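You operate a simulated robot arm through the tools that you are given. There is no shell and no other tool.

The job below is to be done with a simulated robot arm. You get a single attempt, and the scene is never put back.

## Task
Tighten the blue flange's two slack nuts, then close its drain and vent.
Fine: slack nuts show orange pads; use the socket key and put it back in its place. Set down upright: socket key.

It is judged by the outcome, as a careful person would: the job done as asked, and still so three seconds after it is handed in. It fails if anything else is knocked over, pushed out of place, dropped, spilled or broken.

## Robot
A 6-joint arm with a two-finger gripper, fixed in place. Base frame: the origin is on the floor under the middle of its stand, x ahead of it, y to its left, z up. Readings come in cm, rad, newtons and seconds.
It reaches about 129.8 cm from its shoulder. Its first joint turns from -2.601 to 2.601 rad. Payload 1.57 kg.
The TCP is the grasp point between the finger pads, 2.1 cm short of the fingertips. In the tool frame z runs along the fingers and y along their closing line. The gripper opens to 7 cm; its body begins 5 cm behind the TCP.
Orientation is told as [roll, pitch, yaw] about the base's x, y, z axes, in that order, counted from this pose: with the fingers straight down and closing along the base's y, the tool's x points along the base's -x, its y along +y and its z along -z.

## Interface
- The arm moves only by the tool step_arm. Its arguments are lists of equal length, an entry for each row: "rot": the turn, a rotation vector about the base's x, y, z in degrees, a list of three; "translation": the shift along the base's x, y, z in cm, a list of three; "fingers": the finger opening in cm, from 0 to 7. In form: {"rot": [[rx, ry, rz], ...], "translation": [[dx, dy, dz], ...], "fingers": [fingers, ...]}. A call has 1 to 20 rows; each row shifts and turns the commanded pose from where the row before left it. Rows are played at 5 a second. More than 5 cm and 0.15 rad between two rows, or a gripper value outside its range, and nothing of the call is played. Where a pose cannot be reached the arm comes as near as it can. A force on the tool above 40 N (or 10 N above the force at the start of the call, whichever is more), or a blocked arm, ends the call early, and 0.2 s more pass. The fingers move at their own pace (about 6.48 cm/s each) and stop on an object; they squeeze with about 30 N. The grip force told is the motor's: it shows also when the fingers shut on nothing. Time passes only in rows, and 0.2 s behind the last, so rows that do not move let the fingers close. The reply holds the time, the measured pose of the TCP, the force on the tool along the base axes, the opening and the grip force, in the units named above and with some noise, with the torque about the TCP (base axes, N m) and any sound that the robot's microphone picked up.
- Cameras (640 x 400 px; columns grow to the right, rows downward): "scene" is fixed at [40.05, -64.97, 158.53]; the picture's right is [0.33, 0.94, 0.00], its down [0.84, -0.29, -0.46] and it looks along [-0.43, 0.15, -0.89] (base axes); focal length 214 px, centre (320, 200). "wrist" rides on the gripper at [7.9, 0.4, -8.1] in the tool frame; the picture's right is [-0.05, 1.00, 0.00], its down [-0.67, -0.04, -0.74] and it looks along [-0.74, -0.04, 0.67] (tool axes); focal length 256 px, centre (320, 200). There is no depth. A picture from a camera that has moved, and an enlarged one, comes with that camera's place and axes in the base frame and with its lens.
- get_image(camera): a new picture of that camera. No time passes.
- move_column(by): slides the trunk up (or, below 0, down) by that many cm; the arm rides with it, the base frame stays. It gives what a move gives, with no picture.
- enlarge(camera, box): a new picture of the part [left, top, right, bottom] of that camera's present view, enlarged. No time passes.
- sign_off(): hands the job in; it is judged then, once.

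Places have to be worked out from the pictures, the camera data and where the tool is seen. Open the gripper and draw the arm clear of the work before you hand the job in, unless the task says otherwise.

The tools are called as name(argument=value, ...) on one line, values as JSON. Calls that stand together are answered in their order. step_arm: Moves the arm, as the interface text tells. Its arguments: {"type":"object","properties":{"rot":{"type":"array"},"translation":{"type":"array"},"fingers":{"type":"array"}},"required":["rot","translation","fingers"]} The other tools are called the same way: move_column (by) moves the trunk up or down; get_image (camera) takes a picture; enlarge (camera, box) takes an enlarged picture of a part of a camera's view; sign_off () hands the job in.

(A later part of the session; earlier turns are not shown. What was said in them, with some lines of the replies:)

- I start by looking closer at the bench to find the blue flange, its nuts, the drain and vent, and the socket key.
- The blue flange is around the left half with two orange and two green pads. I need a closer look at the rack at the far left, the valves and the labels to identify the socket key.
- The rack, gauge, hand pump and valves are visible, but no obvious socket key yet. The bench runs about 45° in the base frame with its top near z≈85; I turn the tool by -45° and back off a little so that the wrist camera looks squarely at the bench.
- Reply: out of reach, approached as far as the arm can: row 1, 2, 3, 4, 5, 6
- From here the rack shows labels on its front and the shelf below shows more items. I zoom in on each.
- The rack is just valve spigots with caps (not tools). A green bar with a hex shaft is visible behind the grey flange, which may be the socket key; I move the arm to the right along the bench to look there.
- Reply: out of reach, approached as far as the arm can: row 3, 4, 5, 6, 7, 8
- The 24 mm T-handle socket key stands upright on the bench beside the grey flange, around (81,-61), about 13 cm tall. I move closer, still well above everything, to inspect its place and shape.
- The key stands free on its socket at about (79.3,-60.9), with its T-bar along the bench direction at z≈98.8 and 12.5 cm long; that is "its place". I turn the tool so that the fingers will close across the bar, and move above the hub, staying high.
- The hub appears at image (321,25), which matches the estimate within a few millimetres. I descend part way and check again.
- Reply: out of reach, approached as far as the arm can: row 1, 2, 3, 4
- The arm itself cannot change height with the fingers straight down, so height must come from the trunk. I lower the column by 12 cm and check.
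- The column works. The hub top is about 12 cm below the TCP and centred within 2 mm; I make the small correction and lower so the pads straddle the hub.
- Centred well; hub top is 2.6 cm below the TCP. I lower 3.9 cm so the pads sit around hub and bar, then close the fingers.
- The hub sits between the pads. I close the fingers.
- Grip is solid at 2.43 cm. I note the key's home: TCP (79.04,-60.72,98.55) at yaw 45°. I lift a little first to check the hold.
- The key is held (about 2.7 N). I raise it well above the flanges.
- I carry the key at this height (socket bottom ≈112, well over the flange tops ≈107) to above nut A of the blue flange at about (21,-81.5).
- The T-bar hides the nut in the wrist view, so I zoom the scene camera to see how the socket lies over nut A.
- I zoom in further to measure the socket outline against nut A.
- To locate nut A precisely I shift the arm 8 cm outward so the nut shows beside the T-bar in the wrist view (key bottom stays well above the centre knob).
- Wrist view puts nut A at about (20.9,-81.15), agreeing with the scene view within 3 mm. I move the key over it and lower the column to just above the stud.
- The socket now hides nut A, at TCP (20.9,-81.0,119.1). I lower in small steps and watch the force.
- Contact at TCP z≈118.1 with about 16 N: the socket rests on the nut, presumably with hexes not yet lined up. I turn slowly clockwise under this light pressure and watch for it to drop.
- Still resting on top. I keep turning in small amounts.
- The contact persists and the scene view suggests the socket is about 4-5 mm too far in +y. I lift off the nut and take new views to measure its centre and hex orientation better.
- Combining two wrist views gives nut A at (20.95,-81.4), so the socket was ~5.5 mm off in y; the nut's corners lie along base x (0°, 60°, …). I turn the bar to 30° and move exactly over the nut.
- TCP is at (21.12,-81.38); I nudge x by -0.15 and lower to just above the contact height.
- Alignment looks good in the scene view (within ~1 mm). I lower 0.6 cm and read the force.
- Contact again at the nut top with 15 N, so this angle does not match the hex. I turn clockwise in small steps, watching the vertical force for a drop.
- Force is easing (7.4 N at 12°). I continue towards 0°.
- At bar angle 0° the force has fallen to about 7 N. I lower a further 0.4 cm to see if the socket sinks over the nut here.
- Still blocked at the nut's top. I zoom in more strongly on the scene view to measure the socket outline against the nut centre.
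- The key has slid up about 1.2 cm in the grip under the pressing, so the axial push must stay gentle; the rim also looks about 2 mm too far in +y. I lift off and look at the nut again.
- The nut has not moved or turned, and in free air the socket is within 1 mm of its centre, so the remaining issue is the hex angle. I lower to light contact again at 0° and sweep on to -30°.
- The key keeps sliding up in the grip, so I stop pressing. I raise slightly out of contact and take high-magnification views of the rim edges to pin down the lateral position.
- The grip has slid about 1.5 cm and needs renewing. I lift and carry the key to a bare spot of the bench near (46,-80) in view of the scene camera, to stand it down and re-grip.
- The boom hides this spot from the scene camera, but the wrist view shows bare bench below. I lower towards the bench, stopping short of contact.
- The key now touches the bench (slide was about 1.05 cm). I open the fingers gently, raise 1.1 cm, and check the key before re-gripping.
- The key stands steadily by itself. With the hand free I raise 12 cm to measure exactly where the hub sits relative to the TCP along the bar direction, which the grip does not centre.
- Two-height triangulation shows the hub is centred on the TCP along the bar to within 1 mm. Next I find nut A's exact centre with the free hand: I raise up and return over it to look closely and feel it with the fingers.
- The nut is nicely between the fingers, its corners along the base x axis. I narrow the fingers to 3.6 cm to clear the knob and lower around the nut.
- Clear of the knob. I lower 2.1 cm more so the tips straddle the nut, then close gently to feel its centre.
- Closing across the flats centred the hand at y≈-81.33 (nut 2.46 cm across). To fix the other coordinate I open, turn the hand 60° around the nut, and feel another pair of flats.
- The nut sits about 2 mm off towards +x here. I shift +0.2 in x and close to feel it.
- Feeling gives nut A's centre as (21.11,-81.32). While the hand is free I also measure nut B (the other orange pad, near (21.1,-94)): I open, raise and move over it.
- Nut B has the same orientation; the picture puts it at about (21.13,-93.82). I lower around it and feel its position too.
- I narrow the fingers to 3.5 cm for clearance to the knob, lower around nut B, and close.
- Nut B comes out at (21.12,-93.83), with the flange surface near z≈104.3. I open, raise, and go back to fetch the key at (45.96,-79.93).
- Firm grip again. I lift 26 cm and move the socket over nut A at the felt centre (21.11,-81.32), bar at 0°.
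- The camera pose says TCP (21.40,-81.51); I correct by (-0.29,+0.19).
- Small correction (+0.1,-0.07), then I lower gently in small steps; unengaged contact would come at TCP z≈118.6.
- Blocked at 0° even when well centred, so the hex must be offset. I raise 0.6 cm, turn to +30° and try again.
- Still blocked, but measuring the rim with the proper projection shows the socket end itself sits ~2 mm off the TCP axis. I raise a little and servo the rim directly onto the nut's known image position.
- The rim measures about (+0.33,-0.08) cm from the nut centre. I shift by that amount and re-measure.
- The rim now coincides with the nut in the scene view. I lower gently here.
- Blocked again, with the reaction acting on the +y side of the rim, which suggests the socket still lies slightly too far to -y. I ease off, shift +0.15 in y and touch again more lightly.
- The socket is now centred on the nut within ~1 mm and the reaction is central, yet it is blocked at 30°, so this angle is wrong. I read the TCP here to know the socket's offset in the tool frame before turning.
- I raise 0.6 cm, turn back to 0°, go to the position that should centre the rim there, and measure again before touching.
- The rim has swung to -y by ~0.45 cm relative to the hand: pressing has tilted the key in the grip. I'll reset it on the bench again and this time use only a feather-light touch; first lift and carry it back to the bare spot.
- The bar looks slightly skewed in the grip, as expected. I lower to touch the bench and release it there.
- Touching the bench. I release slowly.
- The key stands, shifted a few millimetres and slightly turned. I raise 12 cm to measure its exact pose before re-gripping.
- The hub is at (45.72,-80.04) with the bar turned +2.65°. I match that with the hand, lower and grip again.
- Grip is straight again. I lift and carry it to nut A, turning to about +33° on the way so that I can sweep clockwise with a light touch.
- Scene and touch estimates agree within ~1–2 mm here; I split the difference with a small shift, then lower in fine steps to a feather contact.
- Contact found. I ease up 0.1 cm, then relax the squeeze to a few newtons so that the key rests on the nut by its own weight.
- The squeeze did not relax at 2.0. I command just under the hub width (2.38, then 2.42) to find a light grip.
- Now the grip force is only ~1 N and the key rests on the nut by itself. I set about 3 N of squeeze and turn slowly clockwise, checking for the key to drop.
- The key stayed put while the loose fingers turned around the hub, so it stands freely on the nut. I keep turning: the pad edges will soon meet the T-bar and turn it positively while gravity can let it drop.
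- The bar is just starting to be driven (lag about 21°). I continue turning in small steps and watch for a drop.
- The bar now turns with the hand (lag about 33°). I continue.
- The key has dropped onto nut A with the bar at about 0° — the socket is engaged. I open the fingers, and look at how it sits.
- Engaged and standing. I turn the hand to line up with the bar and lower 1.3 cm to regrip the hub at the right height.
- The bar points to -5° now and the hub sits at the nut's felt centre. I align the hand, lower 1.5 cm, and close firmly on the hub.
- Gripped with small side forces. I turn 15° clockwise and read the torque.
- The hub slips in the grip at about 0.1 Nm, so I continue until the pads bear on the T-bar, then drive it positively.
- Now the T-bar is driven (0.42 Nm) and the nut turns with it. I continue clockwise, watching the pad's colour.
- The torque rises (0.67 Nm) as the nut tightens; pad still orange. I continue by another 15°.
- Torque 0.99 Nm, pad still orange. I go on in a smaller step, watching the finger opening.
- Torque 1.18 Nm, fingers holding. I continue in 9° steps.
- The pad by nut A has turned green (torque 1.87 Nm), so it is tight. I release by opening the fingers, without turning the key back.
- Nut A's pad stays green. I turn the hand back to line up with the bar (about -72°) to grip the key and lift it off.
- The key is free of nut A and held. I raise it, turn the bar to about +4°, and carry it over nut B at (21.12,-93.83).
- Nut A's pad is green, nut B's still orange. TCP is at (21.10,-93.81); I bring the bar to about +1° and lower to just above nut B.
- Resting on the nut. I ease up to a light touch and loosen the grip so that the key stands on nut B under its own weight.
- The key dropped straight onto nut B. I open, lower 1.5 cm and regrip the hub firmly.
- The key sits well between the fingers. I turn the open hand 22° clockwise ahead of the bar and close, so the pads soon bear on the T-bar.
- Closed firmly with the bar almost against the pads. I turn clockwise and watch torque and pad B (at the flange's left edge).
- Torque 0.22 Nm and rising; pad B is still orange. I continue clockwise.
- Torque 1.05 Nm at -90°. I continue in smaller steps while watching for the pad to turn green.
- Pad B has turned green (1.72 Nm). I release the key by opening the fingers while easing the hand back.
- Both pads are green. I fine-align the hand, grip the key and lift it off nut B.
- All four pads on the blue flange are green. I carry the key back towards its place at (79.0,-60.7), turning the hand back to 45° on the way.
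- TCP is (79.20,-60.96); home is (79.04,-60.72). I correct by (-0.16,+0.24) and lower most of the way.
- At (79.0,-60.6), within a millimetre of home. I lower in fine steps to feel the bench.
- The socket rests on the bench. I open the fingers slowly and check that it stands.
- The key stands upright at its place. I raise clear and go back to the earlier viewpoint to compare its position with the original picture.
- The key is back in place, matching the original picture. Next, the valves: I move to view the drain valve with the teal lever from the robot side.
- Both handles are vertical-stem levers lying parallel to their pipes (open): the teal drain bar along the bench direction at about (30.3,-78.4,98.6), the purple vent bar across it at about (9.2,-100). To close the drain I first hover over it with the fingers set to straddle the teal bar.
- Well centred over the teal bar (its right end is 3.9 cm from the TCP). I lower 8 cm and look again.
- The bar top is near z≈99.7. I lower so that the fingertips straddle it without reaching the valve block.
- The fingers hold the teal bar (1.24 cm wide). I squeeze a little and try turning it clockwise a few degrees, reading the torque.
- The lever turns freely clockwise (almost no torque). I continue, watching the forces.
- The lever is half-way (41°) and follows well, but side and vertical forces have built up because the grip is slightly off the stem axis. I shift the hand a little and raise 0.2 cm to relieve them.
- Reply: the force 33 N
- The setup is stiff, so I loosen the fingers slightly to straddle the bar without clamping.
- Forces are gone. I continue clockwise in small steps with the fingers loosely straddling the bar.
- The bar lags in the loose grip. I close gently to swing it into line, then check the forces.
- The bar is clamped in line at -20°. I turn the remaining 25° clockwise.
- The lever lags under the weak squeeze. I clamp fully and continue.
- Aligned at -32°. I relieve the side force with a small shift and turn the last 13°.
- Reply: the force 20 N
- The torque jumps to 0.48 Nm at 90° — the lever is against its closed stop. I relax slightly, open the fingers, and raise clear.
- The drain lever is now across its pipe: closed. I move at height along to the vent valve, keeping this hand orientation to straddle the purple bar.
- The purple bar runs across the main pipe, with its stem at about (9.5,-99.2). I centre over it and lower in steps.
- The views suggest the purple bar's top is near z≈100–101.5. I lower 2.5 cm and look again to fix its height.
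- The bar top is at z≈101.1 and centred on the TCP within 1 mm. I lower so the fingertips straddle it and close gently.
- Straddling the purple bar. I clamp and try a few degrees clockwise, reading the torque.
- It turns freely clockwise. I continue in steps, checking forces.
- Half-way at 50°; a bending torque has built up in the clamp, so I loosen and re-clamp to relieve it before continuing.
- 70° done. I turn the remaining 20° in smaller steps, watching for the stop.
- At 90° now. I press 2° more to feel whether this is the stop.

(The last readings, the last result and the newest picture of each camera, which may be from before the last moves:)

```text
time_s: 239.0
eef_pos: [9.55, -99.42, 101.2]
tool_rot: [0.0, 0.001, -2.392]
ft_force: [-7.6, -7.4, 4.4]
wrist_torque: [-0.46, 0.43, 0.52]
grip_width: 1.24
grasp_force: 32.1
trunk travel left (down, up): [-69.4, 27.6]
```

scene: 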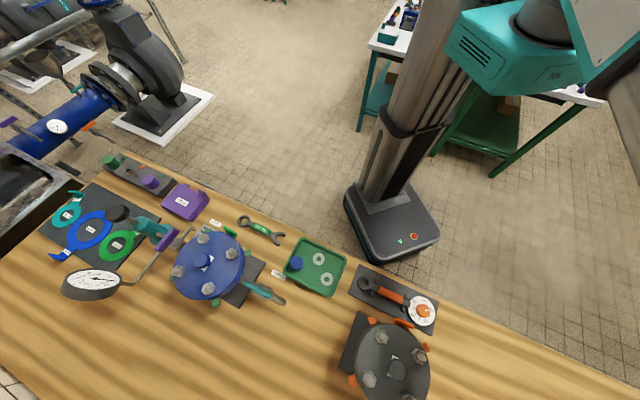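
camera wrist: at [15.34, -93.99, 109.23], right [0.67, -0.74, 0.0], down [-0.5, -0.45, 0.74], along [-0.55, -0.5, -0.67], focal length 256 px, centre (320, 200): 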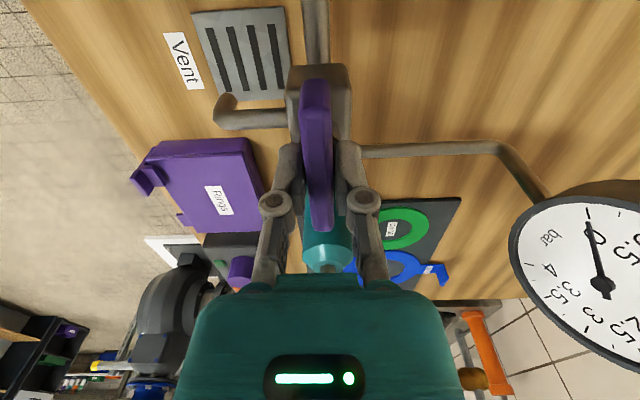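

The torque jumps to 0.52 Nm: the vent is against its closed stop. I relax, open the fingers and raise clear.

step_arm(rot=[[0, 0, 1.5], [0, 0, 0], [0, 0, 0], [0, 0, 0]], translation=[[0, 0, 0], [0, 0, 0], [0, 0, 0], [0, 0, 0]], fingers=[0, 2.0, 4.0, 4.5])

move_column(by=12)

get_image(camera="wrist")

move_column(by=10)

enlarge(camera="scene", box=[130, 200, 230, 280])

```text
time_s: 240.0
eef_pos: [9.58, -99.41, 101.19]
tool_rot: [-0.002, -0.001, -2.364]
ft_force: [-0.2, -0.4, -0.2]
wrist_torque: [0.0, -0.04, 0.0]
grip_width: 4.51
grasp_force: 0.1
trunk travel left (down, up): [-69.4, 27.6]
```

```text
time_s: 241.5
eef_pos: [9.64, -99.31, 113.21]
tool_rot: [-0.001, 0.0, -2.362]
ft_force: [0.7, 0.2, -0.2]
wrist_torque: [-0.03, 0.02, -0.01]
grip_width: 4.5
grasp_force: 0.0
trunk travel left (down, up): [-81.4, 15.6]
```

```text
taken
camera wrist: at [15.51, -94.04, 121.22], right [0.66, -0.75, 0.0], down [-0.5, -0.44, 0.74], along [-0.56, -0.49, -0.67], focal length 256 px, centre (320, 200)
```

wrist: 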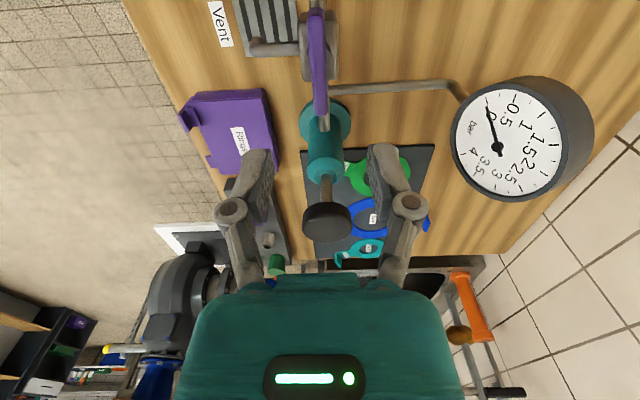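

```text
time_s: 242.8
eef_pos: [9.68, -99.46, 123.26]
tool_rot: [0.0, 0.0, -2.361]
ft_force: [0.8, 0.8, -0.6]
wrist_torque: [-0.01, 0.0, 0.0]
grip_width: 4.5
grasp_force: 0.0
trunk travel left (down, up): [-91.4, 5.6]
```

```text
5.00 times, centred on (180, 240) of scene
camera zoom: at [40.05, -64.97, 158.53], right [0.33, 0.94, 0.0], down [0.84, -0.29, -0.46], along [-0.43, 0.15, -0.89], focal length 1072 px, centre (1020, 0)
```

zoom: 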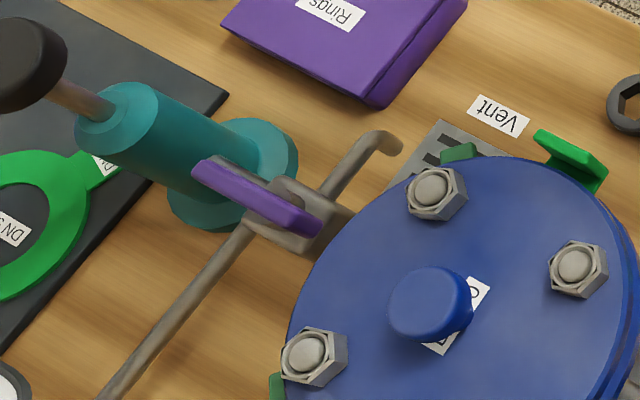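

The vent lever now lies across its spout: closed. I withdraw the arm to near its starting pose and check the whole scene.

step_arm(rot=[[0, 0, 7.5], [0, 0, 7.5], [0, 0, 7.5], [0, 0, 7.5], [0, 0, 7.5], [0, 0, 7.5], [0, 0, 7.5], [0, 0, 7.5], [0, 0, 7.5], [0, 0, 7.5], [0, 0, 7.5], [0, 0, 7.5], [0, 0, 0], [0, 0, 0]], translation=[[-0.8, 3.4, 0], [-0.8, 3.4, 0], [-0.8, 3.4, 0], [-0.8, 3.4, 0], [-0.8, 3.4, 0], [-0.8, 3.4, 0], [-0.8, 3.4, 0], [-0.8, 3.4, 0], [-0.8, 3.4, 0], [-0.8, 3.4, 0], [-0.8, 3.4, 0], [-0.8, 3.4, 0], [-1.5, 3, 0], [-1.5, 3, 0]], fingers=[5, 6, 7, 7, 7, 7, 7, 7, 7, 7, 7, 7, 7, 7])

get_image(camera="wrist")

get_image(camera="scene")

enlarge(camera="scene", box=[140, 200, 300, 310])

```text
time_s: 245.8
eef_pos: [-3.06, -52.36, 123.35]
tool_rot: [0.001, -0.001, -0.791]
ft_force: [-0.4, 1.1, 0.4]
wrist_torque: [-0.01, 0.03, -0.02]
grip_width: 7.0
grasp_force: 0.1
trunk travel left (down, up): [-91.4, 5.6]
```

```text
taken
camera wrist: at [-8.52, -46.24, 131.26], right [0.75, 0.66, 0.0], down [0.44, -0.5, 0.75], along [0.49, -0.56, -0.67], focal length 256 px, centre (320, 200)
```

wrist: 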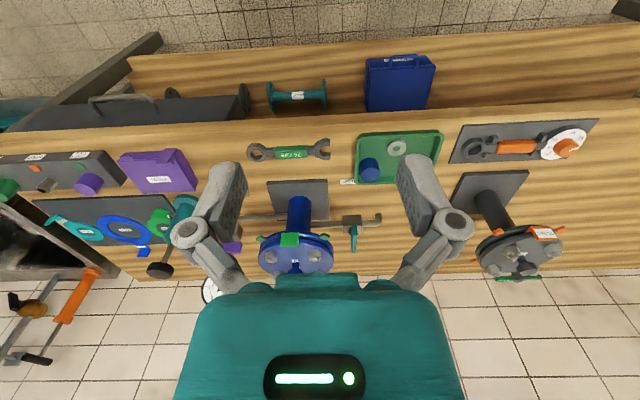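

```text
taken
```

scene: 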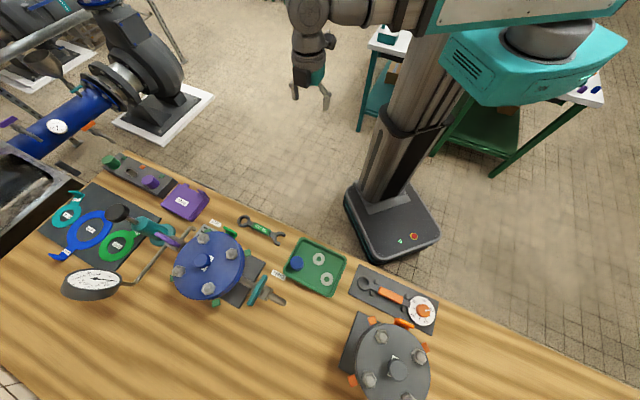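

```text
3.64 times, centred on (220, 255) of scene
camera zoom: at [40.05, -64.97, 158.53], right [0.33, 0.94, 0.0], down [0.84, -0.29, -0.46], along [-0.43, 0.15, -0.89], focal length 780 px, centre (684, 0)
```

zoom: 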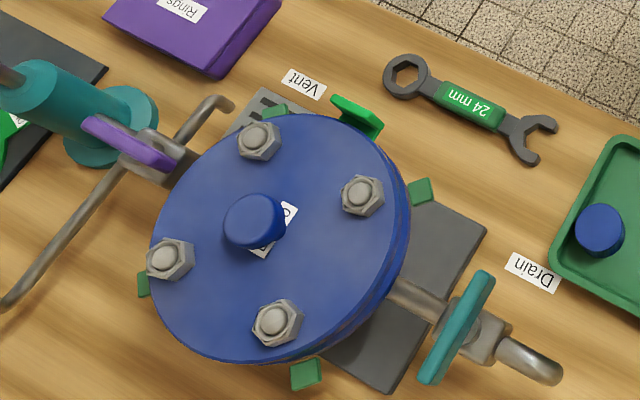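

All four pads on the blue flange are green and both levers are across their pipes. A last check that the key stands in its place.

enlarge(camera="wrist", box=[440, 190, 620, 300])

enlarge(camera="wrist", box=[0, 80, 380, 300])

```text
3.56 times, centred on (530, 245) of wrist
camera zoom: at [-8.52, -46.24, 131.26], right [0.75, 0.66, 0.0], down [0.44, -0.5, 0.75], along [0.49, -0.56, -0.67], focal length 910 px, centre (-427, 40)
```

zoom: 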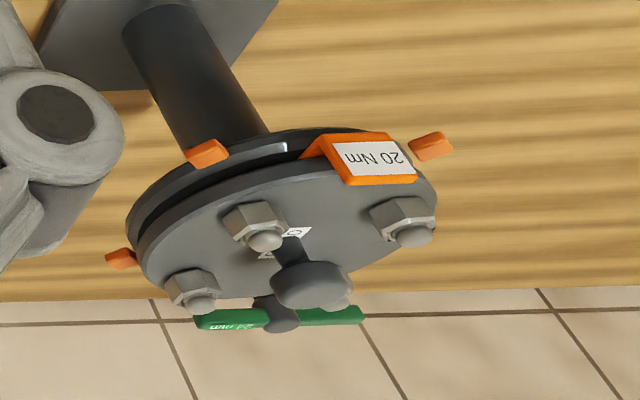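

```text
1.68 times, centred on (190, 190) of wrist
camera zoom: at [-8.52, -46.24, 131.26], right [0.75, 0.66, 0.0], down [0.44, -0.5, 0.75], along [0.49, -0.56, -0.67], focal length 431 px, centre (539, 217)
```

zoom: 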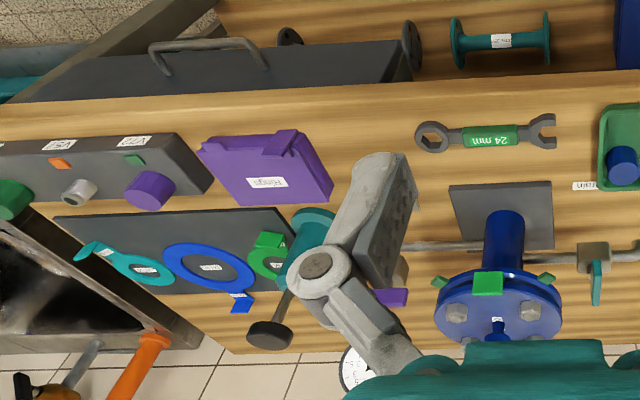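

The key stands upright in its place, both nuts are tight, the drain and vent are closed, nothing else has moved, and the gripper is open and clear. I hand the job in.

sign_off()

```text
The job is handed in.
```

The job is done and handed in: both slack nuts on the blue flange are tight, and its drain and vent are closed.

- **Nuts:** I tightened each with the 24 mm socket key until its orange pad turned green. Torque was about 1.9 Nm on the first nut and 1.7 Nm on the second. All four pads on the blue flange now show green.
- **Drain and vent:** I turned each lever a quarter turn clockwise to its stop. Both now lie across their outlet pipes.
- **Socket key:** it stands upright where I found it, in the same spot to within a few millimetres. Partway through I stood it on a bare patch of bench twice to re-grip it, because pressing on the nut shifted it in the gripper.

In the final pictures nothing else on the bench looked moved. The gripper is open and the arm is clear of the work.
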